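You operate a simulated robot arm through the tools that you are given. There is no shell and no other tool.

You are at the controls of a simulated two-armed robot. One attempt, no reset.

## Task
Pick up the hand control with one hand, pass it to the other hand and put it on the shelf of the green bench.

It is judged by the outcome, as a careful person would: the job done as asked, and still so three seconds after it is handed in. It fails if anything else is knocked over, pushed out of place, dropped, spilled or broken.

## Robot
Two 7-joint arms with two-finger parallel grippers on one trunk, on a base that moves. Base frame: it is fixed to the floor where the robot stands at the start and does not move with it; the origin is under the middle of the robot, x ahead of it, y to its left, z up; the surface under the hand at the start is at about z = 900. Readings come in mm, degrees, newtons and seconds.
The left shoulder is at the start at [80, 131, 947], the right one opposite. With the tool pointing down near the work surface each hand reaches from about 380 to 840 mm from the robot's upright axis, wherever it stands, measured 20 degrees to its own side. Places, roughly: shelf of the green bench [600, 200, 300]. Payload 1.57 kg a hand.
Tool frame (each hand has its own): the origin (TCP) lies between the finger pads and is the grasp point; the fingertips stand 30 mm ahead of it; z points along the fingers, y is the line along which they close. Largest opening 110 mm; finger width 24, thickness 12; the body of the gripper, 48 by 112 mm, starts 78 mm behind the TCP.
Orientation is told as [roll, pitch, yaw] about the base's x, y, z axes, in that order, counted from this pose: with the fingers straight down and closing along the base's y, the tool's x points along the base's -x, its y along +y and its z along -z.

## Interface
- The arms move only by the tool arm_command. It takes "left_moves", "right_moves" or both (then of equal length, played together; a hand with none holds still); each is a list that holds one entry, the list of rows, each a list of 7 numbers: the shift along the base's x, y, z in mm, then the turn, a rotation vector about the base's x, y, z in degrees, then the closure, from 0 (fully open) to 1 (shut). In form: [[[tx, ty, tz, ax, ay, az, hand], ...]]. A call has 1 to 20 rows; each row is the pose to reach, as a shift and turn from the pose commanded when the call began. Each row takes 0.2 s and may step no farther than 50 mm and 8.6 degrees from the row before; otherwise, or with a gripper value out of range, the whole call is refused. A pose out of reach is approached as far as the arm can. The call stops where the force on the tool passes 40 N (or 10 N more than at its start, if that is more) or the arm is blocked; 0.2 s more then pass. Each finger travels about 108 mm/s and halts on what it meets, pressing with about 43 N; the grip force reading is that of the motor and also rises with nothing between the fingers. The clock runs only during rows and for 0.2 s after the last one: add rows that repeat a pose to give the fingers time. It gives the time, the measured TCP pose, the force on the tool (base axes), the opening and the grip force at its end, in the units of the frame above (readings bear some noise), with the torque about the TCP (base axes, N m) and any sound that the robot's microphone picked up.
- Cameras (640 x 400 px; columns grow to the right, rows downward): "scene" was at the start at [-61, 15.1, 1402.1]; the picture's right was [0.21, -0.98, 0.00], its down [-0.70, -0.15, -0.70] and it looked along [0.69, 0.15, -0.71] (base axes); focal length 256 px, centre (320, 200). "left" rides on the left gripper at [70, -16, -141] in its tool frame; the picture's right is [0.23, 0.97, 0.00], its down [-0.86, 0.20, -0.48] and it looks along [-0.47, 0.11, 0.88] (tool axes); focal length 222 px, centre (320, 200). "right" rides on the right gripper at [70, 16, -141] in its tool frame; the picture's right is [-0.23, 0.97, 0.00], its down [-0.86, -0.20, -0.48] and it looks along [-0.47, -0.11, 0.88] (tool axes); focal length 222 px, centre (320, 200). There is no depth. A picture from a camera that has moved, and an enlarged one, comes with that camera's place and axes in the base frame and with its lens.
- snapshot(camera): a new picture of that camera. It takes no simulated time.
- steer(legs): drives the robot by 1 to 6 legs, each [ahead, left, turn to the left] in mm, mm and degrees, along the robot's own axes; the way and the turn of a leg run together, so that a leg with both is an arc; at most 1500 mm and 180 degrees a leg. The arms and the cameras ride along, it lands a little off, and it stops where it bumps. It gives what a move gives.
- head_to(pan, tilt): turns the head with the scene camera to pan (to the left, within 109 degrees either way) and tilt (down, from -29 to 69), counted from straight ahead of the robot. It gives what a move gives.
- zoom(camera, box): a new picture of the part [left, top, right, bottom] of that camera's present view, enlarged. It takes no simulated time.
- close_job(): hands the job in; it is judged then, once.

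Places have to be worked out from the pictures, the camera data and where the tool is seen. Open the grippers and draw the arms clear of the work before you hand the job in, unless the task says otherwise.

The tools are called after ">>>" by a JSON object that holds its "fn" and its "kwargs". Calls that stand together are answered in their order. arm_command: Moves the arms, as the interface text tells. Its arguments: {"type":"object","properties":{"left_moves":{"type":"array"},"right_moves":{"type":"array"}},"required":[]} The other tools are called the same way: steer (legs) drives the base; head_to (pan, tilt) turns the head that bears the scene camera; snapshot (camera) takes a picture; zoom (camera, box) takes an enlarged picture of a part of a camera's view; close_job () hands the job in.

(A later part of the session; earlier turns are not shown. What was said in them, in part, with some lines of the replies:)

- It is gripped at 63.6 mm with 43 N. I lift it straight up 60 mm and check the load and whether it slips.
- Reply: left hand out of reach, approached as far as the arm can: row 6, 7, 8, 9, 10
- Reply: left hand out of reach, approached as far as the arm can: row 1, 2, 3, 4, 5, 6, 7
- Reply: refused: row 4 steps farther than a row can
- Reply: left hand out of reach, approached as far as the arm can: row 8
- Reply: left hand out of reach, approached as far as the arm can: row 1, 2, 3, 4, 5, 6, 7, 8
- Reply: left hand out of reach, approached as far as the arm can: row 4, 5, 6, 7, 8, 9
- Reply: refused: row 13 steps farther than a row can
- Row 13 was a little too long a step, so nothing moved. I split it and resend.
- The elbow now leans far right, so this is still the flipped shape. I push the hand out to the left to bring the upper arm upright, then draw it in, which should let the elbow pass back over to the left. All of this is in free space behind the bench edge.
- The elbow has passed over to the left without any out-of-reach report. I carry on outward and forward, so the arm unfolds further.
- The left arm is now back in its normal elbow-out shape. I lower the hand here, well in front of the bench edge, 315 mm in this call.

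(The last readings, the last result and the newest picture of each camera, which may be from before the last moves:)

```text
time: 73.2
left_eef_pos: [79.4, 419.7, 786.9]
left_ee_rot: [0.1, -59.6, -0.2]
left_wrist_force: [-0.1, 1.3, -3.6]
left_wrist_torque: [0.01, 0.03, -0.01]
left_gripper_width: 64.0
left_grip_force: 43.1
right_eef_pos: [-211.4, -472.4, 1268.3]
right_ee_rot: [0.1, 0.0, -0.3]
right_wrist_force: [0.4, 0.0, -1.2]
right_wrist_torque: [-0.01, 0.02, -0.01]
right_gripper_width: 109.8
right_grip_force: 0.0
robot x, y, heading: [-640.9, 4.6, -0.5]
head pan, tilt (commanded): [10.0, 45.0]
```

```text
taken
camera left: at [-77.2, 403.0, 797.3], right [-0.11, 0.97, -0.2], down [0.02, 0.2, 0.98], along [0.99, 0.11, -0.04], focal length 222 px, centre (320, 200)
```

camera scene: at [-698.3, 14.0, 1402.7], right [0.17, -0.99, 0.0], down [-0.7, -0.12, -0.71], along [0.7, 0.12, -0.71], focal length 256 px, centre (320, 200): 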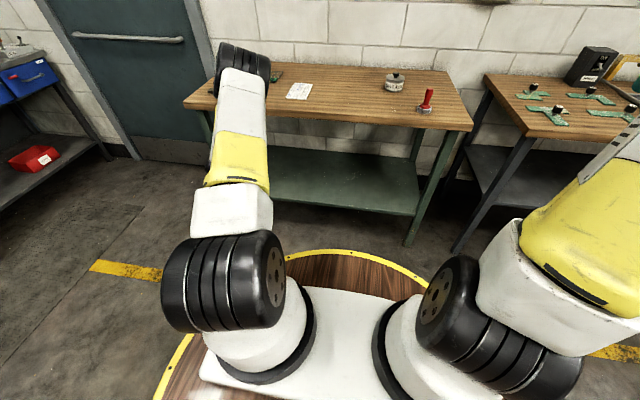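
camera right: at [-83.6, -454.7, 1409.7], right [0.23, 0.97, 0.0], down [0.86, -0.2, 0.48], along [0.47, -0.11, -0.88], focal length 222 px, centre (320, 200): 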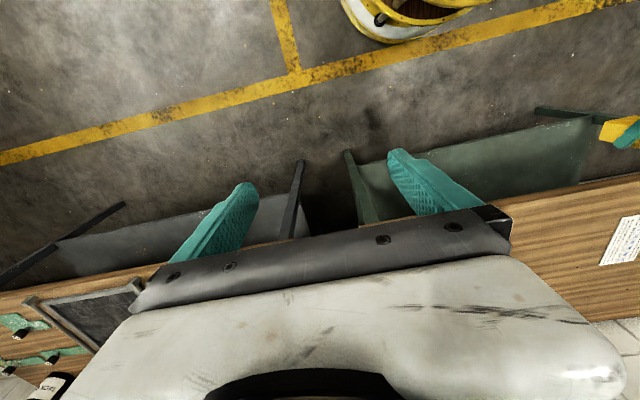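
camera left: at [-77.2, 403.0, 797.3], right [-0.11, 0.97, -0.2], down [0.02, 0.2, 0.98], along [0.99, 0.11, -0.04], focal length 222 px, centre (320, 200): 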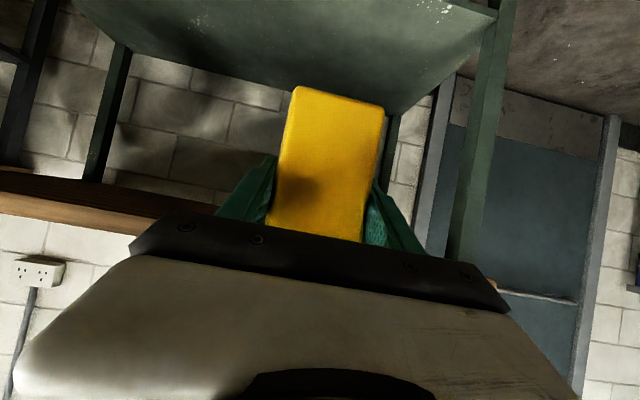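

The descent works now, with the elbow forward and up. I lower another 345 mm, to TCP z≈442.

>>> {"fn": "arm_command", "kwargs": {"left_moves": [[[0, 0, -45, 0, 0, 0, 1], [0, 0, -90, 0, 0, 0, 1], [0, 0, -135, 0, 0, 0, 1], [0, 0, -180, 0, 0, 0, 1], [0, 0, -225, 0, 0, 0, 1], [0, 0, -270, 0, 0, 0, 1], [0, 0, -310, 0, 0, 0, 1], [0, 0, -345, 0, 0, 0, 1], [0, 0, -345, 0, 0, 0, 1]]]}}

>>> {"fn": "snapshot", "kwargs": {"camera": "scene"}}

>>> {"fn": "snapshot", "kwargs": {"camera": "left"}}

```text
time: 75.2
left_eef_pos: [80.5, 417.0, 441.0]
left_ee_rot: [0.0, -59.5, -0.1]
left_wrist_force: [0.3, -0.2, -3.3]
left_wrist_torque: [0.01, -0.02, -0.03]
left_gripper_width: 63.5
left_grip_force: 42.7
right_eef_pos: [-212.7, -472.8, 1268.6]
right_ee_rot: [0.0, 0.0, -0.5]
right_wrist_force: [0.3, -0.5, -0.4]
right_wrist_torque: [-0.03, -0.01, 0.0]
right_gripper_width: 110.2
right_grip_force: 0.1
robot x, y, heading: [-638.4, 1.2, -0.7]
head pan, tilt (commanded): [10.0, 45.0]
```

```text
taken
camera scene: at [-698.3, 14.0, 1402.7], right [0.17, -0.99, 0.0], down [-0.7, -0.12, -0.71], along [0.7, 0.12, -0.71], focal length 256 px, centre (320, 200)
```

scene: 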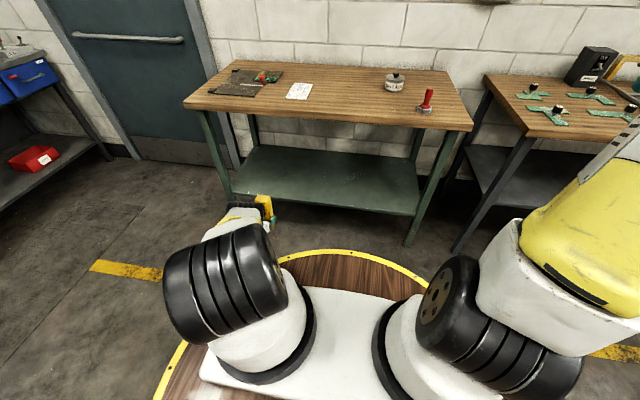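

```text
taken
camera left: at [-75.7, 401.9, 452.1], right [-0.11, 0.97, -0.2], down [0.02, 0.2, 0.98], along [0.99, 0.11, -0.04], focal length 222 px, centre (320, 200)
```

left: 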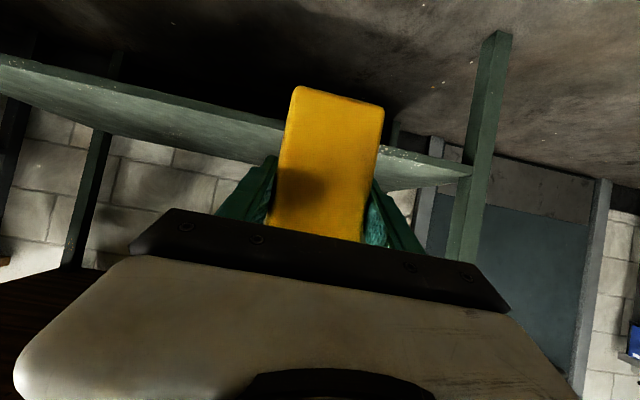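

The hand reached z≈441 with no trouble. I enlarge the left view to measure the shelf's front edge height and depth before going in.

>>> {"fn": "zoom", "kwargs": {"camera": "left", "box": [0, 20, 300, 220]}}

>>> {"fn": "zoom", "kwargs": {"camera": "left", "box": [360, 20, 640, 220]}}

>>> {"fn": "zoom", "kwargs": {"camera": "scene", "box": [180, 120, 440, 270]}}

```text
2.00 times, centred on (150, 120) of left
camera zoom: at [-75.7, 401.9, 452.1], right [-0.11, 0.97, -0.2], down [0.02, 0.2, 0.98], along [0.99, 0.11, -0.04], focal length 444 px, centre (660, 360)
```

zoom: 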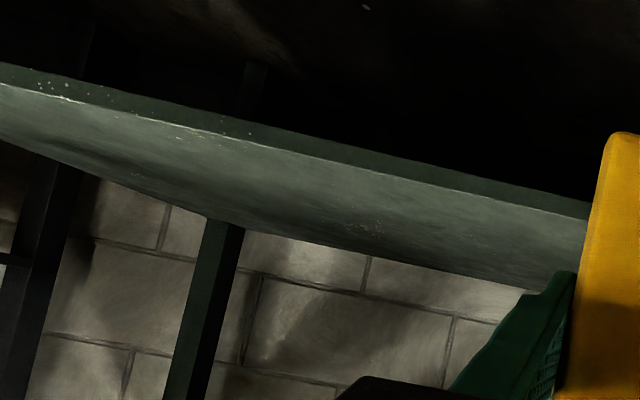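

```text
2.00 times, centred on (500, 120) of left
camera zoom: at [-75.7, 401.9, 452.1], right [-0.11, 0.97, -0.2], down [0.02, 0.2, 0.98], along [0.99, 0.11, -0.04], focal length 444 px, centre (-40, 360)
```

zoom: 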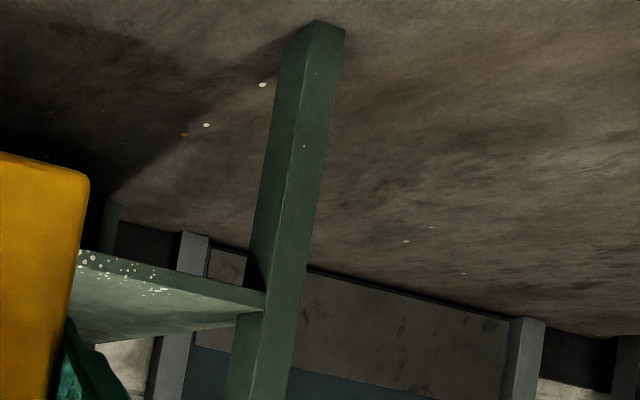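

```text
2.46 times, centred on (310, 195) of scene
camera zoom: at [-698.3, 14.0, 1402.7], right [0.17, -0.99, 0.0], down [-0.7, -0.12, -0.71], along [0.7, 0.12, -0.71], focal length 631 px, centre (345, 212)
```

zoom: 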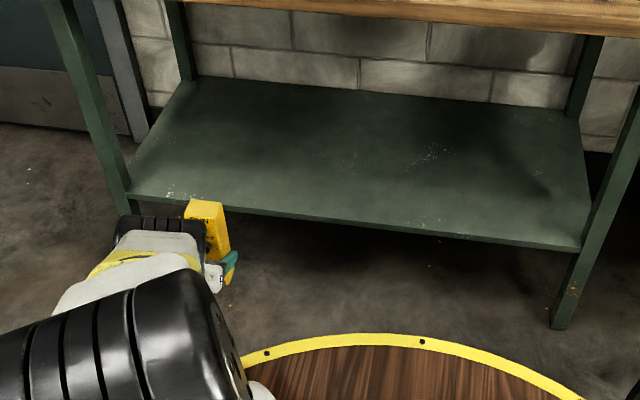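

The whole shelf is visible and empty. I judge its top at z≈317 and its front edge at x≈348, so with the box bottom at z≈375 there is clearance to go in under the bench top. I drive forward 200 mm first and check.

>>> {"fn": "steer", "kwargs": {"legs": [[200, 0, 0.4]]}}

>>> {"fn": "snapshot", "kwargs": {"camera": "scene"}}

>>> {"fn": "snapshot", "kwargs": {"camera": "left"}}

```text
time: 76.7
left_eef_pos: [273.4, 422.5, 441.9]
left_ee_rot: [0.0, -59.4, 0.4]
left_wrist_force: [-0.2, 0.7, -2.9]
left_wrist_torque: [0.01, -0.02, 0.01]
left_gripper_width: 63.9
left_grip_force: 43.4
right_eef_pos: [-11.6, -469.0, 1267.9]
right_ee_rot: [0.0, 0.0, 0.1]
right_wrist_force: [-0.4, 1.3, 0.2]
right_wrist_torque: [0.03, -0.02, -0.01]
right_gripper_width: 110.1
right_grip_force: 0.0
robot x, y, heading: [-440.8, 0.1, 0.2]
head pan, tilt (commanded): [10.0, 45.0]
```

```text
taken
camera scene: at [-501.4, 12.9, 1402.7], right [0.17, -0.98, 0.0], down [-0.7, -0.12, -0.71], along [0.7, 0.12, -0.71], focal length 256 px, centre (320, 200)
```

scene: 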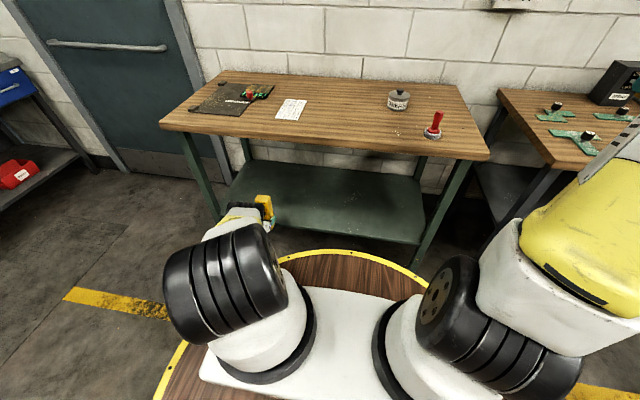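

```text
taken
camera left: at [118.1, 406.2, 452.5], right [-0.12, 0.97, -0.2], down [0.02, 0.2, 0.98], along [0.99, 0.12, -0.04], focal length 222 px, centre (320, 200)
```

left: 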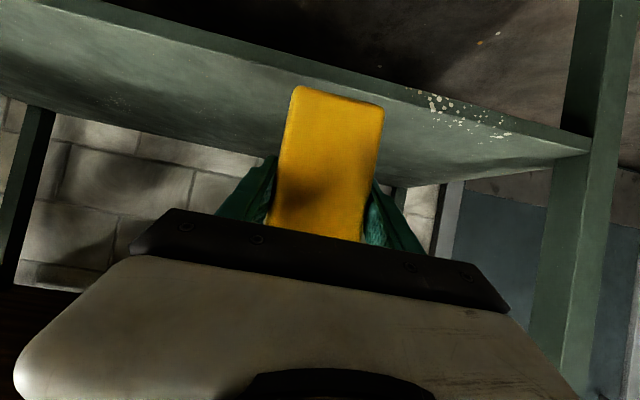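

The box is heading cleanly between the shelf and the bench top, with the shelf edge clearly below it. I drive the remaining 140 mm.

>>> {"fn": "steer", "kwargs": {"legs": [[140, 0, -0.2]]}}

>>> {"fn": "snapshot", "kwargs": {"camera": "scene"}}

>>> {"fn": "snapshot", "kwargs": {"camera": "left"}}

```text
time: 78.1
left_eef_pos: [420.9, 418.4, 441.2]
left_ee_rot: [-0.1, -59.5, 0.1]
left_wrist_force: [-0.1, 1.3, -3.4]
left_wrist_torque: [0.01, 0.02, -0.01]
left_gripper_width: 63.9
left_grip_force: 43.0
right_eef_pos: [130.1, -472.9, 1267.9]
right_ee_rot: [0.0, 0.0, -0.1]
right_wrist_force: [0.4, -0.5, 0.6]
right_wrist_torque: [-0.02, -0.02, 0.0]
right_gripper_width: 110.2
right_grip_force: 0.1
robot x, y, heading: [-298.4, 0.4, -0.2]
head pan, tilt (commanded): [10.0, 45.0]
```

```text
taken
camera scene: at [-356.8, 13.0, 1402.7], right [0.17, -0.99, 0.0], down [-0.7, -0.12, -0.71], along [0.7, 0.12, -0.71], focal length 256 px, centre (320, 200)
```

scene: 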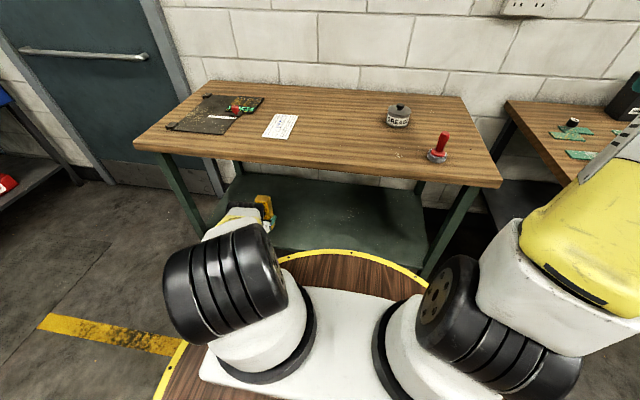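

```text
taken
camera left: at [264.6, 403.0, 452.4], right [-0.12, 0.97, -0.2], down [0.02, 0.2, 0.98], along [0.99, 0.11, -0.04], focal length 222 px, centre (320, 200)
```

left: 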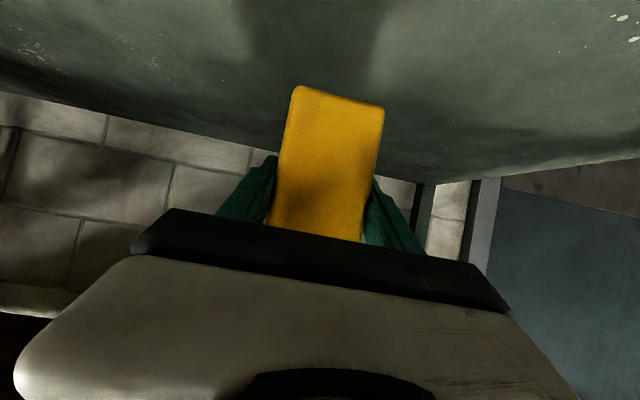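

The box is now over the shelf at about [421, 418]. I extend the arm 50 mm deeper and 60 mm towards the middle, correct the half degree of tilt, and lower it 30 mm.

>>> {"fn": "arm_command", "kwargs": {"left_moves": [[[17, -20, 0, 0, -0.2, 0, 1], [34, -40, 0, 0, -0.4, 0, 1], [50, -60, 0, 0, -0.5, 0, 1], [50, -60, -10, 0, -0.5, 0, 1], [50, -60, -20, 0, -0.5, 0, 1], [50, -60, -30, 0, -0.5, 0, 1], [50, -60, -30, 0, -0.5, 0, 1]]]}}

>>> {"fn": "snapshot", "kwargs": {"camera": "left"}}

>>> {"fn": "zoom", "kwargs": {"camera": "scene", "box": [180, 150, 400, 280]}}

```text
time: 79.7
left_eef_pos: [452.7, 354.3, 436.9]
left_ee_rot: [0.1, -60.1, 0.0]
left_wrist_force: [-0.1, 0.2, -2.8]
left_wrist_torque: [0.01, -0.01, -0.04]
left_gripper_width: 63.9
left_grip_force: 42.7
left hand out of reach, approached as far as the arm can: row 3, 4, 5, 6, 7
right_eef_pos: [130.4, -472.9, 1268.0]
right_ee_rot: [0.1, 0.0, -0.3]
right_wrist_force: [0.2, 0.3, 0.2]
right_wrist_torque: [0.03, -0.03, -0.02]
right_gripper_width: 110.0
right_grip_force: 0.0
robot x, y, heading: [-295.6, 4.0, -0.4]
head pan, tilt (commanded): [10.0, 45.0]
```

```text
taken
camera left: at [297.4, 337.6, 446.1], right [-0.12, 0.97, -0.2], down [0.01, 0.2, 0.98], along [0.99, 0.11, -0.04], focal length 222 px, centre (320, 200)
```

left: 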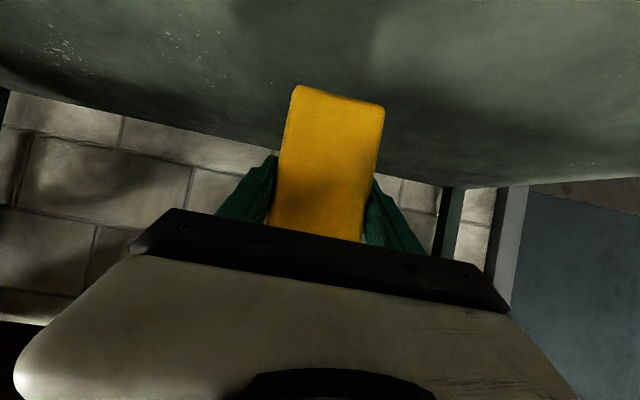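

```text
2.91 times, centred on (290, 215) of scene
camera zoom: at [-356.8, 13.0, 1402.7], right [0.17, -0.99, 0.0], down [-0.7, -0.12, -0.71], along [0.7, 0.12, -0.71], focal length 745 px, centre (407, 156)
```

zoom: 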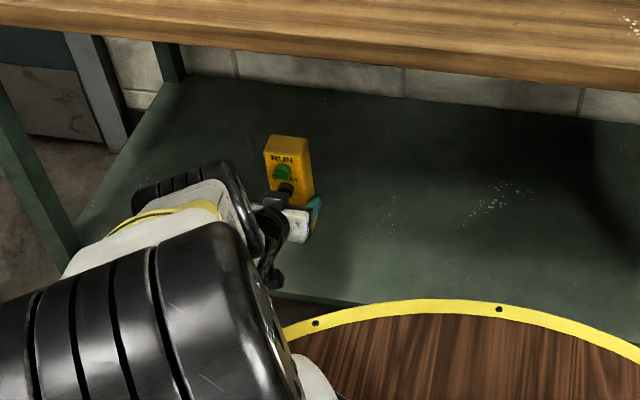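

The arm stopped at TCP z≈437, out of reach. To learn whether it is stretched out or at a shoulder limit, I retract the hand a little and try to go lower, watching the force; the box bottom is still about 50 mm above the shelf.

>>> {"fn": "arm_command", "kwargs": {"left_moves": [[[-15, 0, 0, 0, 0, 0, 1], [-30, 0, 0, 0, 0, 0, 1], [-30, 0, -10, 0, 0, 0, 1], [-30, 0, -20, 0, 0, 0, 1], [-30, 0, -25, 0, 0, 0, 1], [-30, 0, -25, 0, 0, 0, 1]]]}}

```text
time: 81.1
left_eef_pos: [423.0, 357.3, 419.6]
left_ee_rot: [0.0, -60.0, 0.1]
left_wrist_force: [-0.1, 0.2, -4.2]
left_wrist_torque: [0.02, -0.02, 0.02]
left_gripper_width: 63.9
left_grip_force: 44.0
left hand out of reach, approached as far as the arm can: row 4, 5, 6
right_eef_pos: [130.7, -471.4, 1267.3]
right_ee_rot: [-0.1, 0.0, -0.2]
right_wrist_force: [-0.2, -0.3, 0.1]
right_wrist_torque: [-0.02, -0.02, -0.03]
right_gripper_width: 110.1
right_grip_force: 0.1
robot x, y, heading: [-295.4, 2.9, -0.4]
head pan, tilt (commanded): [10.0, 45.0]
```

Retracting 30 mm gained 17 mm of depth. I test further back to see how low the hand can get; the box is still clear of the shelf.

>>> {"fn": "arm_command", "kwargs": {"left_moves": [[[-20, 0, 0, 0, 0, 0, 1], [-40, 0, 0, 0, 0, 0, 1], [-40, 0, -8, 0, 0, 0, 1], [-40, 0, -16, 0, 0, 0, 1], [-40, 0, -24, 0, 0, 0, 1], [-40, 0, -24, 0, 0, 0, 1]]]}}

>>> {"fn": "snapshot", "kwargs": {"camera": "scene"}}

```text
time: 82.5
left_eef_pos: [383.6, 356.7, 405.1]
left_ee_rot: [0.0, -60.0, 0.0]
left_wrist_force: [0.4, 0.8, -3.4]
left_wrist_torque: [0.0, 0.03, 0.01]
left_gripper_width: 63.7
left_grip_force: 43.5
left hand out of reach, approached as far as the arm can: row 5, 6
right_eef_pos: [131.0, -471.9, 1268.3]
right_ee_rot: [0.1, 0.0, -0.2]
right_wrist_force: [0.0, -0.1, -0.8]
right_wrist_torque: [0.03, -0.01, 0.01]
right_gripper_width: 110.1
right_grip_force: 0.0
robot x, y, heading: [-297.5, -1.4, -0.4]
head pan, tilt (commanded): [10.0, 45.0]
```

```text
taken
camera scene: at [-356.8, 13.0, 1402.7], right [0.17, -0.99, 0.0], down [-0.7, -0.12, -0.71], along [0.7, 0.12, -0.71], focal length 256 px, centre (320, 200)
```

scene: 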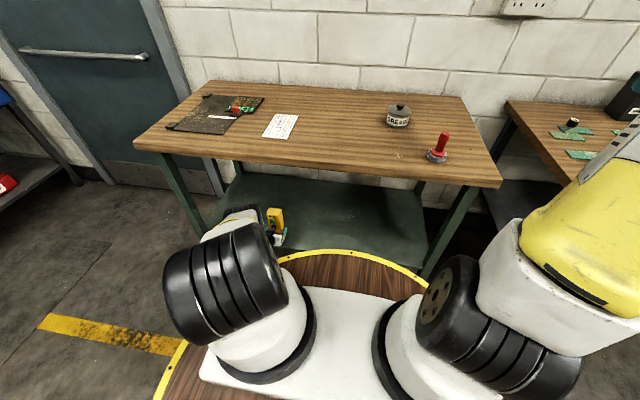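

The lowest reach levels off near TCP z≈400, so the limit is in the shoulder. Tilting the tool a few degrees steeper should give the missing 15-20 mm. Before moving closer I want a side view of the left elbow and the bench edge, so I turn the right hand's camera to look left.

>>> {"fn": "arm_command", "kwargs": {"right_moves": [[[0, 25, 0, 7.5, 0, 0, 0], [0, 50, 0, 15, 0, 0, 0], [0, 75, 0, 22.5, 0, 0, 0], [0, 100, 0, 30, 0, 0, 0], [0, 125, 0, 37.5, 0, 0, 0], [0, 150, 0, 45, 0, 0, 0], [0, 175, 0, 52.5, 0, 0, 0], [0, 200, 0, 60, 0, 0, 0], [0, 200, 0, 60, 0, 0, 0]]]}}

>>> {"fn": "snapshot", "kwargs": {"camera": "right"}}

>>> {"fn": "snapshot", "kwargs": {"camera": "left"}}

```text
time: 84.5
left_eef_pos: [383.9, 357.4, 404.5]
left_ee_rot: [0.0, -60.0, 0.1]
left_wrist_force: [0.0, -0.2, -3.7]
left_wrist_torque: [0.0, 0.04, 0.02]
left_gripper_width: 63.6
left_grip_force: 42.6
right_eef_pos: [130.7, -272.2, 1269.1]
right_ee_rot: [60.1, 0.3, -0.1]
right_wrist_force: [1.1, -0.3, -0.3]
right_wrist_torque: [0.05, -0.03, 0.01]
right_gripper_width: 110.4
right_grip_force: 0.2
robot x, y, heading: [-298.0, 0.8, -0.3]
head pan, tilt (commanded): [10.0, 45.0]
```

```text
taken
camera right: at [61.7, -386.4, 1354.3], right [0.23, 0.49, 0.84], down [0.85, -0.52, 0.06], along [0.47, 0.71, -0.53], focal length 222 px, centre (320, 200)
```

right: 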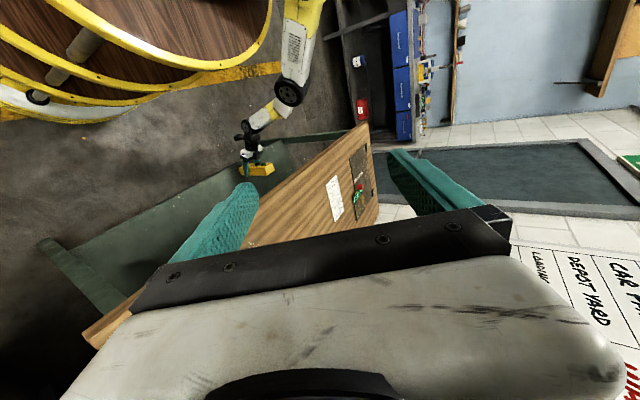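

```text
taken
camera left: at [227.7, 340.6, 414.3], right [-0.12, 0.97, -0.2], down [0.01, 0.2, 0.98], along [0.99, 0.11, -0.04], focal length 222 px, centre (320, 200)
```

left: 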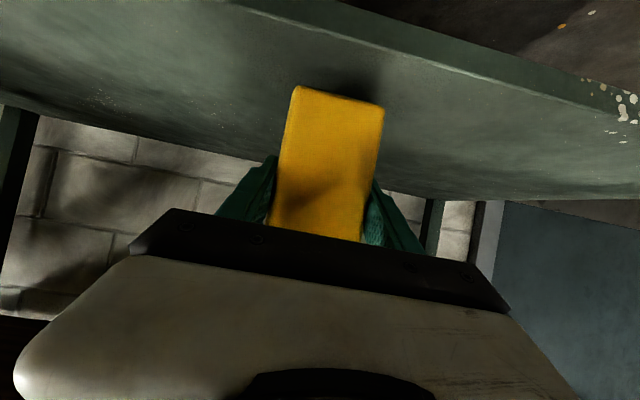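

The right camera now gives a good side view: elbow, wrist, box and bench edge are all visible. I zoom in to measure the clearances and the shelf height.

>>> {"fn": "zoom", "kwargs": {"camera": "right", "box": [200, 0, 400, 220]}}

>>> {"fn": "zoom", "kwargs": {"camera": "right", "box": [215, 110, 315, 200]}}

>>> {"fn": "zoom", "kwargs": {"camera": "left", "box": [220, 0, 460, 160]}}

```text
1.82 times, centred on (300, 110) of right
camera zoom: at [61.7, -386.4, 1354.3], right [0.23, 0.49, 0.84], down [0.85, -0.52, 0.06], along [0.47, 0.71, -0.53], focal length 404 px, centre (356, 364)
```

zoom: 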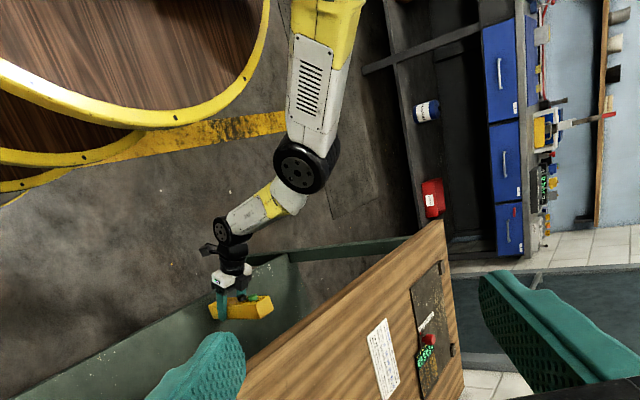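

```text
4.44 times, centred on (265, 155) of right
camera zoom: at [61.7, -386.4, 1354.3], right [0.23, 0.49, 0.84], down [0.85, -0.52, 0.06], along [0.47, 0.71, -0.53], focal length 987 px, centre (564, 400)
```

zoom: 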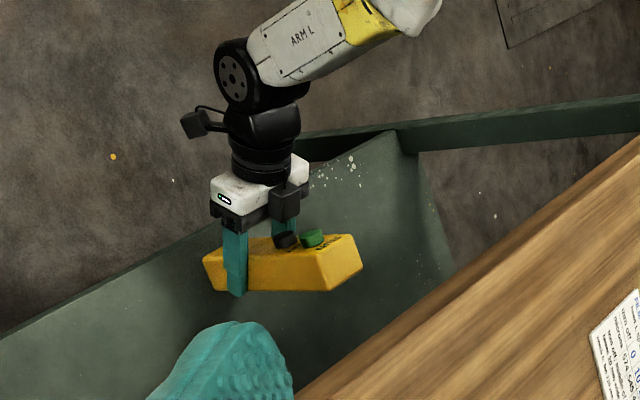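

```text
2.50 times, centred on (340, 80) of left
camera zoom: at [227.7, 340.6, 414.3], right [-0.12, 0.97, -0.2], down [0.01, 0.2, 0.98], along [0.99, 0.11, -0.04], focal length 555 px, centre (270, 500)
```

zoom: 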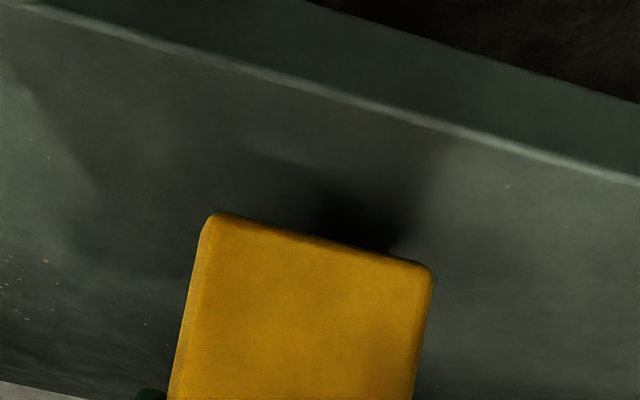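

The side view is reassuring. The left elbow is at about x=85, z=830, some 150 mm short of the bench edge, and the shelf top comes out at z≈319. So I can stand closer and fold the arm more, which reaches lower. I raise the hand 35 mm, then drive 85 mm ahead.

>>> {"fn": "arm_command", "kwargs": {"left_moves": [[[0, 0, 18, 0, 0, 0, 1], [0, 0, 36, 0, 0, 0, 1], [0, 0, 36, 0, 0, 0, 1]]]}}

>>> {"fn": "steer", "kwargs": {"legs": [[85, 0, 0]]}}

>>> {"fn": "snapshot", "kwargs": {"camera": "right"}}

>>> {"fn": "snapshot", "kwargs": {"camera": "left"}}

```text
time: 85.3
left_eef_pos: [385.1, 355.1, 442.7]
left_ee_rot: [0.0, -59.9, 0.2]
left_wrist_force: [0.0, 0.1, -3.2]
left_wrist_torque: [0.01, -0.01, -0.03]
left_gripper_width: 63.5
left_grip_force: 42.9
right_eef_pos: [130.6, -273.2, 1269.6]
right_ee_rot: [59.9, 0.2, 0.0]
right_wrist_force: [0.5, 0.0, 0.4]
right_wrist_torque: [0.01, -0.03, -0.01]
right_gripper_width: 110.2
right_grip_force: 0.0
robot x, y, heading: [-298.0, 3.3, -0.2]
head pan, tilt (commanded): [10.0, 45.0]
```

```text
time: 86.4
left_eef_pos: [469.4, 357.0, 441.5]
left_ee_rot: [0.0, -60.0, 0.4]
left_wrist_force: [0.9, 0.7, -3.9]
left_wrist_torque: [0.0, 0.0, -0.02]
left_gripper_width: 63.8
left_grip_force: 42.9
right_eef_pos: [217.2, -272.3, 1268.3]
right_ee_rot: [60.0, 0.2, 0.1]
right_wrist_force: [-0.4, -0.1, 0.6]
right_wrist_torque: [0.01, -0.01, -0.04]
right_gripper_width: 109.9
right_grip_force: 0.0
robot x, y, heading: [-212.3, 2.9, 0.0]
head pan, tilt (commanded): [10.0, 45.0]
```

```text
taken
camera right: at [147.9, -385.8, 1354.4], right [0.23, 0.49, 0.84], down [0.86, -0.51, 0.06], along [0.46, 0.71, -0.54], focal length 222 px, centre (320, 200)
```

right: 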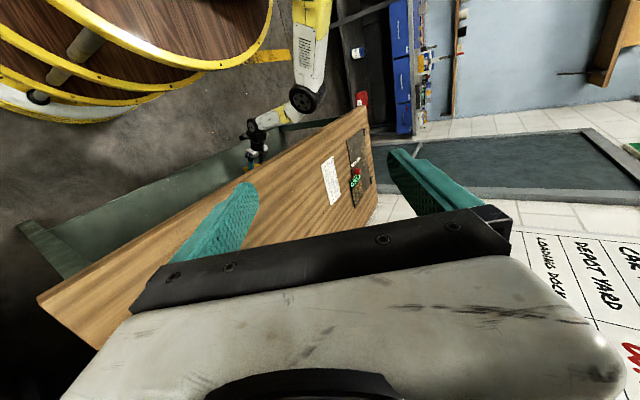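

```text
taken
camera left: at [312.7, 341.0, 451.1], right [-0.12, 0.97, -0.2], down [0.01, 0.2, 0.98], along [0.99, 0.11, -0.04], focal length 222 px, centre (320, 200)
```

left: 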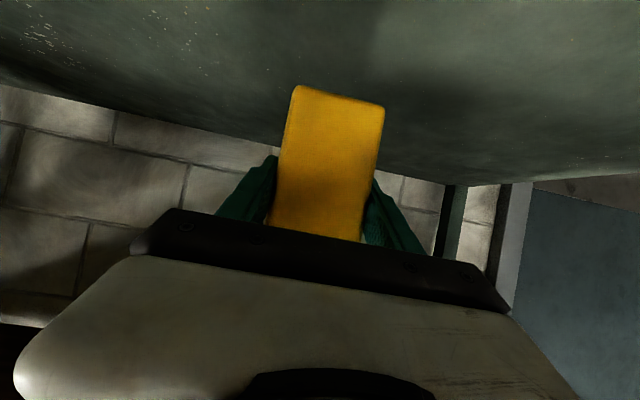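

The elbow still has about 55 mm to the bench edge. I draw the hand back 45 mm relative to the robot, to world x≈424, and lower it in small steps to a box bottom of about z=330.

>>> {"fn": "arm_command", "kwargs": {"left_moves": [[[-15, 0, 0, 0, 0, 0, 1], [-30, 0, 0, 0, 0, 0, 1], [-45, 0, 0, 0, 0, 0, 1], [-45, 0, -12, 0, 0, 0, 1], [-45, 0, -24, 0, 0, 0, 1], [-45, 0, -34, 0, 0, 0, 1], [-45, 0, -42, 0, 0, 0, 1], [-45, 0, -46, 0, 0, 0, 1], [-45, 0, -46, 0, 0, 0, 1]]]}}

>>> {"fn": "snapshot", "kwargs": {"camera": "left"}}

>>> {"fn": "snapshot", "kwargs": {"camera": "right"}}

```text
time: 88.4
left_eef_pos: [425.4, 358.1, 393.7]
left_ee_rot: [0.0, -59.9, 0.4]
left_wrist_force: [0.3, 0.0, -3.1]
left_wrist_torque: [0.0, 0.03, -0.02]
left_gripper_width: 63.5
left_grip_force: 43.1
right_eef_pos: [216.1, -271.2, 1268.8]
right_ee_rot: [60.0, 0.2, 0.0]
right_wrist_force: [-0.3, -0.2, 0.0]
right_wrist_torque: [0.02, 0.01, -0.03]
right_gripper_width: 110.1
right_grip_force: 0.0
robot x, y, heading: [-217.6, -0.7, -0.2]
head pan, tilt (commanded): [10.0, 45.0]
```

```text
taken
camera left: at [269.3, 341.5, 403.8], right [-0.12, 0.97, -0.2], down [0.01, 0.2, 0.98], along [0.99, 0.11, -0.04], focal length 222 px, centre (320, 200)
```

left: 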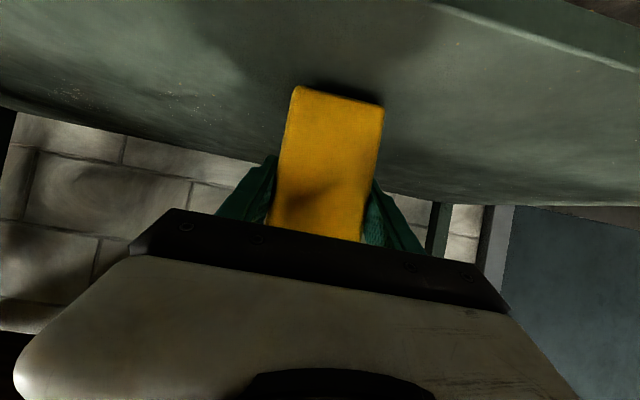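

```text
taken
camera right: at [147.9, -385.8, 1354.4], right [0.23, 0.49, 0.84], down [0.86, -0.51, 0.06], along [0.46, 0.71, -0.54], focal length 222 px, centre (320, 200)
```

right: 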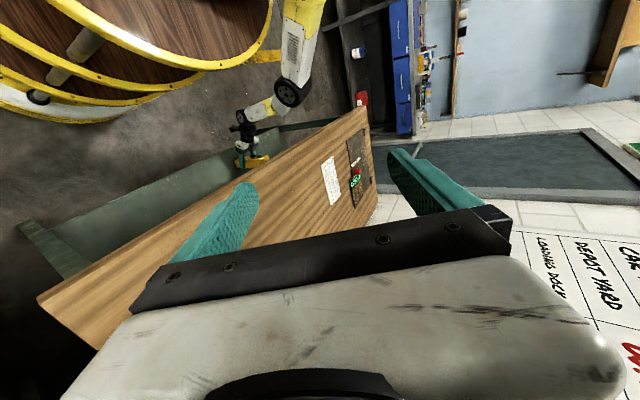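

No reach trouble now; the box bottom is at about z=328. I creep down 6 mm and watch the force for contact.

>>> {"fn": "arm_command", "kwargs": {"left_moves": [[[0, 0, -2, 0, 0, 0, 1], [0, 0, -4, 0, 0, 0, 1], [0, 0, -6, 0, 0, 0, 1], [0, 0, -6, 0, 0, 0, 1]]]}}

>>> {"fn": "zoom", "kwargs": {"camera": "left", "box": [240, 20, 440, 160]}}

```text
time: 89.4
left_eef_pos: [423.9, 357.6, 391.2]
left_ee_rot: [0.1, -60.1, 0.3]
left_wrist_force: [-0.1, -0.6, -3.0]
left_wrist_torque: [0.02, 0.06, 0.0]
left_gripper_width: 63.9
left_grip_force: 43.2
right_eef_pos: [216.6, -271.1, 1269.6]
right_ee_rot: [60.0, 0.2, 0.0]
right_wrist_force: [0.4, -0.3, -0.5]
right_wrist_torque: [-0.01, -0.04, 0.0]
right_gripper_width: 110.1
right_grip_force: 0.1
robot x, y, heading: [-211.5, 1.1, -0.1]
head pan, tilt (commanded): [10.0, 45.0]
```

```text
2.86 times, centred on (340, 90) of left
camera zoom: at [267.7, 341.0, 400.4], right [-0.12, 0.97, -0.2], down [0.01, 0.2, 0.98], along [0.99, 0.11, -0.04], focal length 635 px, centre (263, 514)
```

zoom: 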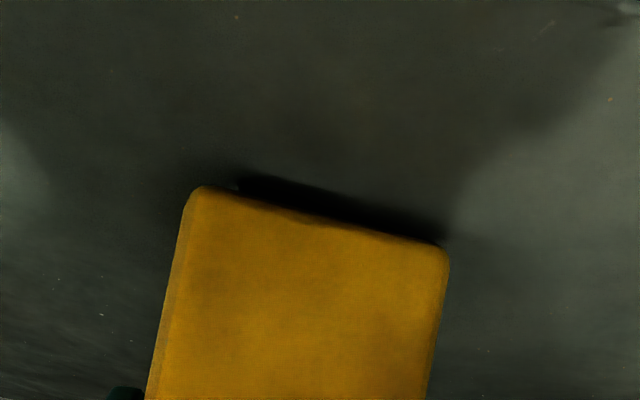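

Still no contact; the shadow gap under the box is narrow. I go down a further 6 mm in 2 mm steps.

>>> {"fn": "arm_command", "kwargs": {"left_moves": [[[0, 0, -2, 0, 0, 0, 1], [0, 0, -4, 0, 0, 0, 1], [0, 0, -6, 0, 0, 0, 1], [0, 0, -6, 0, 0, 0, 1]]]}}

>>> {"fn": "zoom", "kwargs": {"camera": "left", "box": [240, 20, 440, 160]}}

>>> {"fn": "zoom", "kwargs": {"camera": "right", "box": [190, 60, 330, 190]}}

```text
time: 90.4
left_eef_pos: [425.5, 357.3, 390.3]
left_ee_rot: [-0.1, -59.9, 0.4]
left_wrist_force: [0.3, 0.4, -3.4]
left_wrist_torque: [-0.01, -0.02, 0.03]
left_gripper_width: 63.5
left_grip_force: 43.1
left hand out of reach, approached as far as the arm can: row 1, 2, 3, 4
right_eef_pos: [216.7, -271.8, 1268.6]
right_ee_rot: [60.0, 0.1, 0.0]
right_wrist_force: [-0.3, -0.5, 0.5]
right_wrist_torque: [0.02, 0.02, 0.0]
right_gripper_width: 110.0
right_grip_force: 0.1
robot x, y, heading: [-211.7, -0.3, -0.2]
head pan, tilt (commanded): [10.0, 45.0]
```

```text
2.86 times, centred on (340, 90) of left
camera zoom: at [267.8, 341.0, 400.4], right [-0.12, 0.97, -0.2], down [0.01, 0.2, 0.98], along [0.99, 0.11, -0.04], focal length 635 px, centre (263, 514)
```

zoom: 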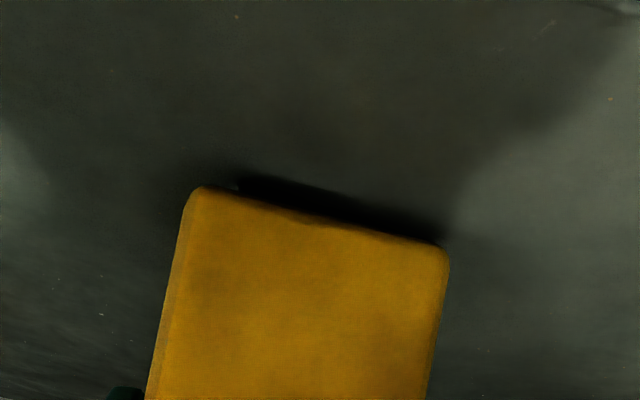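

```text
3.08 times, centred on (260, 125) of right
camera zoom: at [147.9, -385.8, 1354.4], right [0.23, 0.49, 0.84], down [0.86, -0.51, 0.06], along [0.46, 0.71, -0.54], focal length 684 px, centre (505, 431)
```

zoom: 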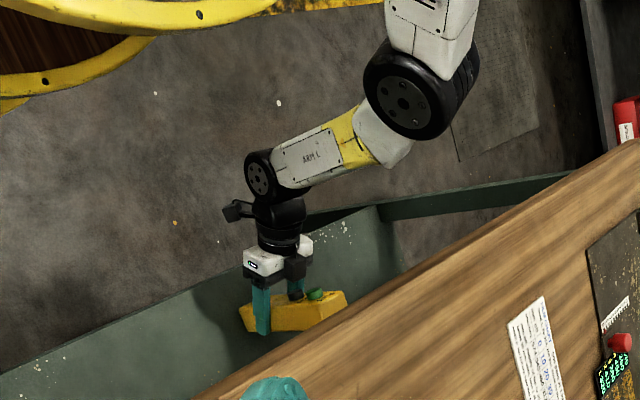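

The arm's limit is at TCP z≈390, leaving a gap of about 5 mm. I tip the tool 2.5° steeper, which lifts the wrist, and creep down to contact.

>>> {"fn": "arm_command", "kwargs": {"left_moves": [[[0, 0, 0, 0, 1.25, 0, 1], [0, 0, 0, 0, 2.5, 0, 1], [0, 0, -2, 0, 2.5, 0, 1], [0, 0, -4, 0, 2.5, 0, 1], [0, 0, -4, 0, 2.5, 0, 1]]]}}

>>> {"fn": "zoom", "kwargs": {"camera": "left", "box": [240, 20, 440, 160]}}

```text
time: 91.6
left_eef_pos: [424.3, 358.2, 387.8]
left_ee_rot: [0.1, -57.5, 0.3]
left_wrist_force: [0.7, 0.1, -3.8]
left_wrist_torque: [0.02, 0.02, -0.05]
left_gripper_width: 63.7
left_grip_force: 43.4
right_eef_pos: [217.4, -272.7, 1268.3]
right_ee_rot: [60.1, 0.2, 0.0]
right_wrist_force: [1.0, 0.4, 0.1]
right_wrist_torque: [0.04, 0.0, 0.03]
right_gripper_width: 110.3
right_grip_force: 0.1
robot x, y, heading: [-215.6, 4.3, -0.2]
head pan, tilt (commanded): [10.0, 45.0]
```

```text
2.86 times, centred on (340, 90) of left
camera zoom: at [268.3, 341.4, 403.8], right [-0.13, 0.97, -0.19], down [0.06, 0.2, 0.98], along [0.99, 0.11, -0.08], focal length 635 px, centre (263, 514)
```

zoom: 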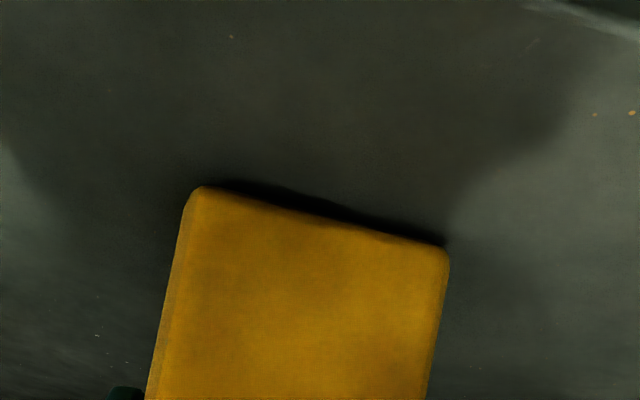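

No contact yet at TCP z≈387. I keep going down by 1.5 mm steps.

>>> {"fn": "arm_command", "kwargs": {"left_moves": [[[0, 0, -1.5, 0, 0, 0, 1], [0, 0, -3, 0, 0, 0, 1], [0, 0, -4.5, 0, 0, 0, 1], [0, 0, -4.5, 0, 0, 0, 1]]]}}

>>> {"fn": "zoom", "kwargs": {"camera": "left", "box": [240, 20, 440, 160]}}

```text
time: 92.6
left_eef_pos: [426.9, 358.7, 386.5]
left_ee_rot: [0.2, -57.9, 0.0]
left_wrist_force: [-2.0, -5.9, 29.4]
left_wrist_torque: [-0.32, -0.65, -0.14]
left_gripper_width: 63.8
left_grip_force: 43.0
right_eef_pos: [216.8, -272.7, 1268.2]
right_ee_rot: [59.9, 0.2, -0.1]
right_wrist_force: [-0.6, 0.4, 0.1]
right_wrist_torque: [-0.05, -0.02, 0.02]
right_gripper_width: 110.0
right_grip_force: 0.0
robot x, y, heading: [-212.6, 1.8, -0.1]
head pan, tilt (commanded): [10.0, 45.0]
```

```text
2.86 times, centred on (340, 90) of left
camera zoom: at [270.8, 343.3, 401.2], right [-0.12, 0.97, -0.19], down [0.05, 0.2, 0.98], along [0.99, 0.11, -0.07], focal length 635 px, centre (263, 514)
```

zoom: 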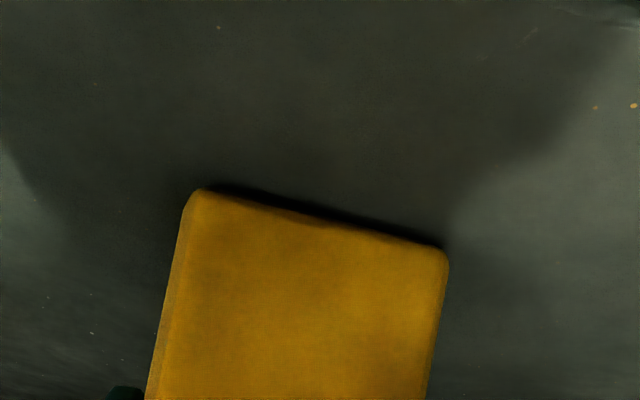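

Contact: 29 N upward at TCP z≈386, the back bottom edge resting on the shelf. I ease the pressure by 1.5 mm and turn the tool back 1.2°, so that the box stands nearly flat before release.

>>> {"fn": "arm_command", "kwargs": {"left_moves": [[[0, 0, 1, 0, -0.6, 0, 1], [0, 0, 2, 0, -1.2, 0, 1], [0, 0, 2, 0, -1.2, 0, 1]]]}}

>>> {"fn": "zoom", "kwargs": {"camera": "left", "box": [240, 20, 440, 160]}}

```text
time: 93.4
left_eef_pos: [422.6, 360.7, 386.6]
left_ee_rot: [0.1, -58.5, 0.4]
left_wrist_force: [2.5, 0.9, 4.8]
left_wrist_torque: [0.31, -0.43, -0.08]
left_gripper_width: 63.6
left_grip_force: 43.1
right_eef_pos: [216.1, -270.9, 1269.1]
right_ee_rot: [60.0, 0.2, 0.0]
right_wrist_force: [-0.1, -0.3, -0.1]
right_wrist_torque: [0.01, 0.01, -0.02]
right_gripper_width: 110.2
right_grip_force: 0.0
robot x, y, heading: [-214.0, -0.2, 0.1]
head pan, tilt (commanded): [10.0, 45.0]
```

```text
2.86 times, centred on (340, 90) of left
camera zoom: at [267.9, 343.4, 399.5], right [-0.12, 0.97, -0.19], down [0.04, 0.2, 0.98], along [0.99, 0.11, -0.06], focal length 635 px, centre (263, 514)
```

zoom: 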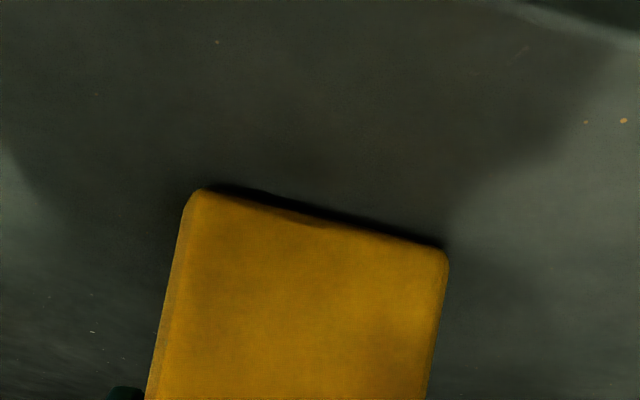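

The contact load is down to a few newtons with 1.5° of tilt, i.e. about 1 mm under the front edge. I open the left hand slowly, holding it still.

>>> {"fn": "arm_command", "kwargs": {"left_moves": [[[0, 0, 0, 0, 0, 0, 0.4], [0, 0, 0, 0, 0, 0, 0.36], [0, 0, 0, 0, 0, 0, 0.25], [0, 0, 0, 0, 0, 0, 0.1], [0, 0, 0, 0, 0, 0, 0], [0, 0, 0, 0, 0, 0, 0]]]}}

>>> {"fn": "snapshot", "kwargs": {"camera": "left"}}

>>> {"fn": "zoom", "kwargs": {"camera": "right", "box": [190, 60, 330, 190]}}

>>> {"fn": "zoom", "kwargs": {"camera": "scene", "box": [180, 150, 400, 280]}}

```text
time: 94.8
left_eef_pos: [424.9, 359.5, 387.9]
left_ee_rot: [0.0, -58.7, 0.2]
left_wrist_force: [0.1, -0.6, 0.2]
left_wrist_torque: [0.0, 0.0, 0.01]
left_gripper_width: 110.0
left_grip_force: 0.1
right_eef_pos: [216.3, -272.9, 1268.7]
right_ee_rot: [59.9, 0.2, 0.0]
right_wrist_force: [-0.3, 0.5, 0.2]
right_wrist_torque: [-0.02, 0.0, -0.02]
right_gripper_width: 109.9
right_grip_force: 0.0
robot x, y, heading: [-211.2, 2.5, 0.1]
head pan, tilt (commanded): [10.0, 45.0]
```

```text
taken
camera left: at [269.2, 343.5, 400.0], right [-0.12, 0.97, -0.19], down [0.03, 0.2, 0.98], along [0.99, 0.11, -0.06], focal length 222 px, centre (320, 200)
```

left: 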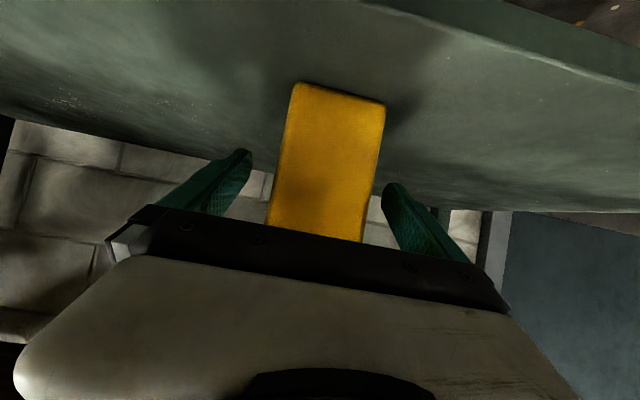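

```text
3.08 times, centred on (260, 125) of right
camera zoom: at [147.8, -385.9, 1354.4], right [0.23, 0.49, 0.84], down [0.86, -0.51, 0.06], along [0.46, 0.71, -0.53], focal length 684 px, centre (505, 431)
```

zoom: 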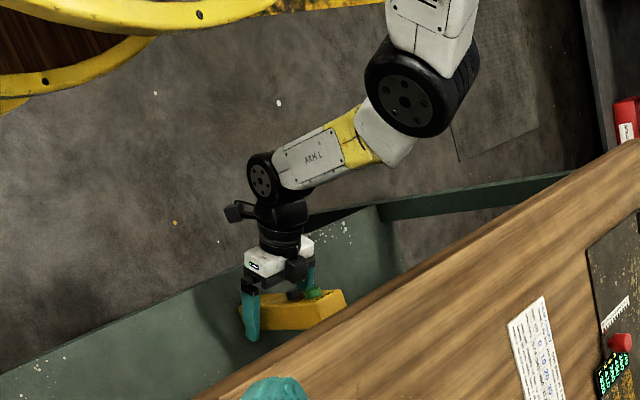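

```text
2.91 times, centred on (290, 215) of scene
camera zoom: at [-271.8, 12.6, 1402.7], right [0.17, -0.99, 0.0], down [-0.7, -0.12, -0.71], along [0.7, 0.12, -0.71], focal length 745 px, centre (407, 156)
```

zoom: 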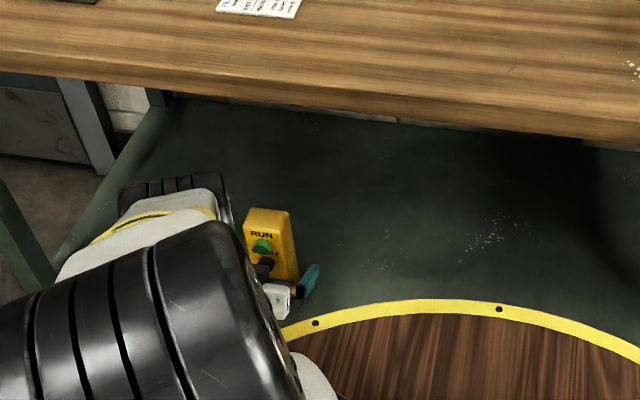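

The control stands upright on the shelf and the hand is free of it. I draw the left hand straight back 110 mm, with the open fingers sliding away along both sides.

>>> {"fn": "arm_command", "kwargs": {"left_moves": [[[-15, 0, 0, 0, 0, 0, 0], [-35, 0, 2, 0, 0, 0, 0], [-60, 0, 4, 0, 0, 0, 0], [-85, 0, 6, 0, 0, 0, 0], [-110, 0, 8, 0, 0, 0, 0], [-110, 0, 8, 0, 0, 0, 0]]]}}

>>> {"fn": "snapshot", "kwargs": {"camera": "left"}}

>>> {"fn": "zoom", "kwargs": {"camera": "right", "box": [190, 60, 330, 190]}}

```text
time: 96.2
left_eef_pos: [312.9, 359.7, 391.3]
left_ee_rot: [-0.1, -58.6, 0.3]
left_wrist_force: [-0.6, -0.5, 0.3]
left_wrist_torque: [-0.02, -0.01, 0.01]
left_gripper_width: 109.8
left_grip_force: 0.0
right_eef_pos: [216.8, -271.6, 1268.3]
right_ee_rot: [60.0, 0.2, 0.0]
right_wrist_force: [-0.4, -0.2, 0.0]
right_wrist_torque: [0.0, -0.02, 0.02]
right_gripper_width: 110.1
right_grip_force: 0.0
robot x, y, heading: [-210.4, 4.0, 0.0]
head pan, tilt (commanded): [10.0, 45.0]
```

```text
taken
camera left: at [157.9, 342.6, 404.3], right [-0.12, 0.97, -0.19], down [0.03, 0.2, 0.98], along [0.99, 0.11, -0.06], focal length 222 px, centre (320, 200)
```

left: 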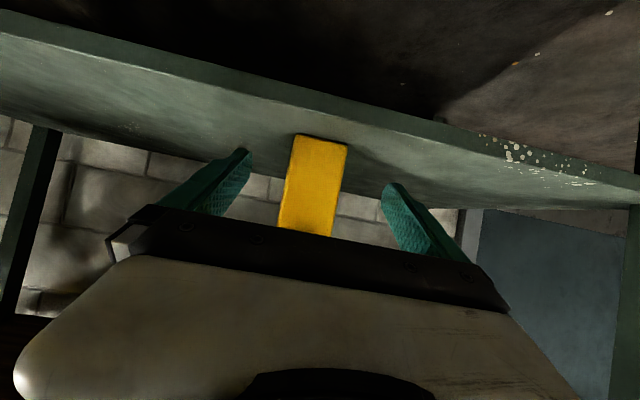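

```text
3.08 times, centred on (260, 125) of right
camera zoom: at [147.8, -385.9, 1354.4], right [0.23, 0.49, 0.84], down [0.86, -0.51, 0.06], along [0.46, 0.71, -0.53], focal length 684 px, centre (505, 431)
```

zoom: 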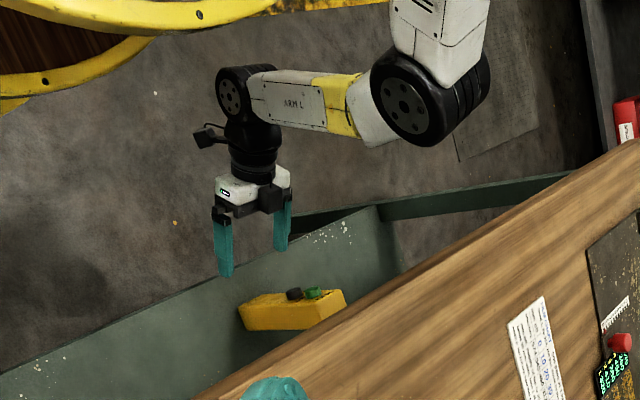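

The control stands upright by itself on the shelf, and the fingers are fully clear. I reverse 320 mm to take both arms away from the bench, then check the result.

>>> {"fn": "steer", "kwargs": {"legs": [[-320, 0, 0]]}}

>>> {"fn": "snapshot", "kwargs": {"camera": "scene"}}

>>> {"fn": "snapshot", "kwargs": {"camera": "left"}}

>>> {"fn": "snapshot", "kwargs": {"camera": "right"}}

```text
time: 98.3
left_eef_pos: [-3.1, 356.1, 392.3]
left_ee_rot: [0.0, -58.7, -0.3]
left_wrist_force: [0.6, 0.3, 0.1]
left_wrist_torque: [0.0, 0.01, 0.03]
left_gripper_width: 109.8
left_grip_force: 0.1
right_eef_pos: [-107.9, -273.7, 1268.9]
right_ee_rot: [60.0, 0.3, -0.5]
right_wrist_force: [0.9, -0.7, -0.1]
right_wrist_torque: [0.03, -0.01, 0.01]
right_gripper_width: 110.0
right_grip_force: 0.1
robot x, y, heading: [-533.0, 3.1, -0.5]
head pan, tilt (commanded): [10.0, 45.0]
```

```text
taken
camera scene: at [-592.8, 15.2, 1402.7], right [0.16, -0.99, 0.0], down [-0.7, -0.12, -0.71], along [0.7, 0.12, -0.71], focal length 256 px, centre (320, 200)
```

scene: 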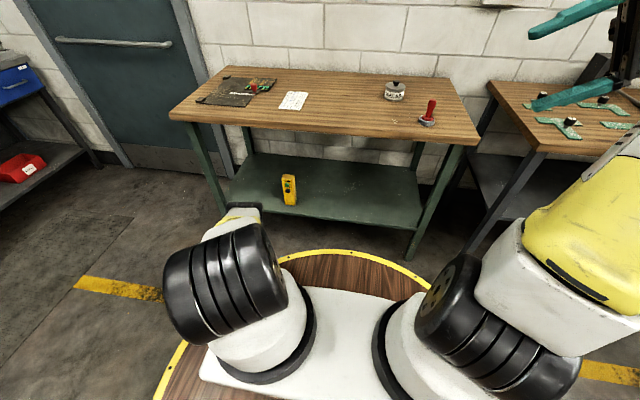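

```text
taken
camera left: at [-159.5, 340.9, 404.3], right [-0.11, 0.97, -0.19], down [0.04, 0.2, 0.98], along [0.99, 0.1, -0.06], focal length 222 px, centre (320, 200)
```

left: 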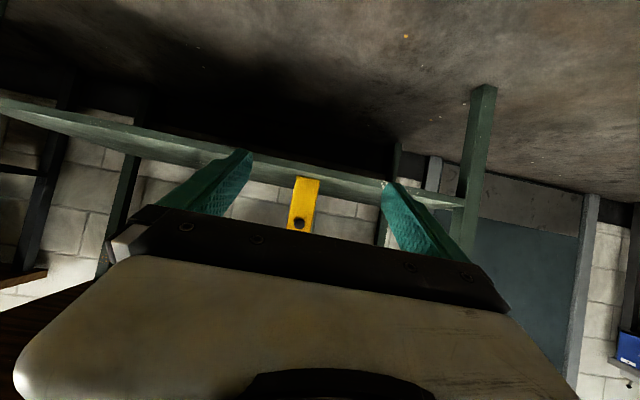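

```text
taken
camera right: at [-177.1, -387.3, 1354.4], right [0.23, 0.48, 0.84], down [0.85, -0.52, 0.06], along [0.47, 0.7, -0.53], focal length 222 px, centre (320, 200)
```

right: 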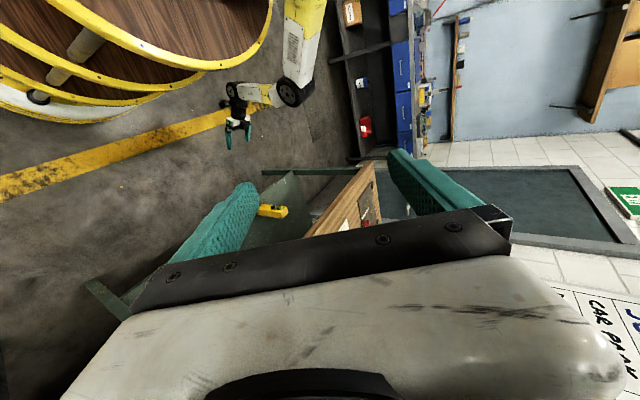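

I zoom in for a last check that the control stands squarely on the shelf and that the things on the bench are as they were.

>>> {"fn": "zoom", "kwargs": {"camera": "scene", "box": [220, 150, 360, 240]}}

>>> {"fn": "zoom", "kwargs": {"camera": "scene", "box": [170, 50, 490, 160]}}

```text
4.44 times, centred on (290, 195) of scene
camera zoom: at [-592.8, 15.2, 1402.7], right [0.16, -0.99, 0.0], down [-0.7, -0.12, -0.71], along [0.7, 0.12, -0.71], focal length 1138 px, centre (453, 222)
```

zoom: 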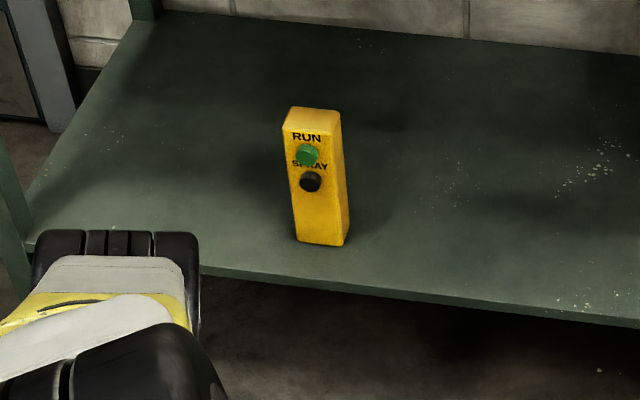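

```text
2.00 times, centred on (330, 105) of scene
camera zoom: at [-592.8, 15.2, 1402.7], right [0.16, -0.99, 0.0], down [-0.7, -0.12, -0.71], along [0.7, 0.12, -0.71], focal length 512 px, centre (300, 390)
```

zoom: 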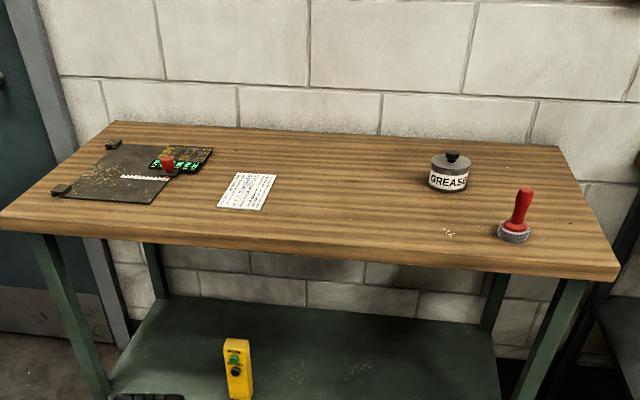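

The hand control stands upright on the green bench's shelf, well back from the front edge. Everything on the bench top is in place, both grippers are open and the arms are clear, so I hand the job in.

>>> {"fn": "close_job", "kwargs": {}}

```text
The job is handed in.
```

The yellow RUN / SPRAY hand control is now standing upright on the lower shelf of the green bench. It is at about [425, 358], roughly 60 mm in from the front edge by my estimate.

- **Pick-up and pass:** The right hand picked it up from the bench top and passed it to the left hand in mid-air. Neither hand touched the buttons.
- **Placing:** The left hand could not quite reach the shelf with the control held level. I set it down tilted about 1.5° on its back edge and let go, and it settled upright.
- **Left arm limit:** The left arm ran into a joint limit on the way. I backed the robot away and unfolded the arm in open space before reaching under the bench.
- **Final check:** The last pictures showed the other things on the bench top in place. Both grippers were open and the arms clear before I handed the job in.
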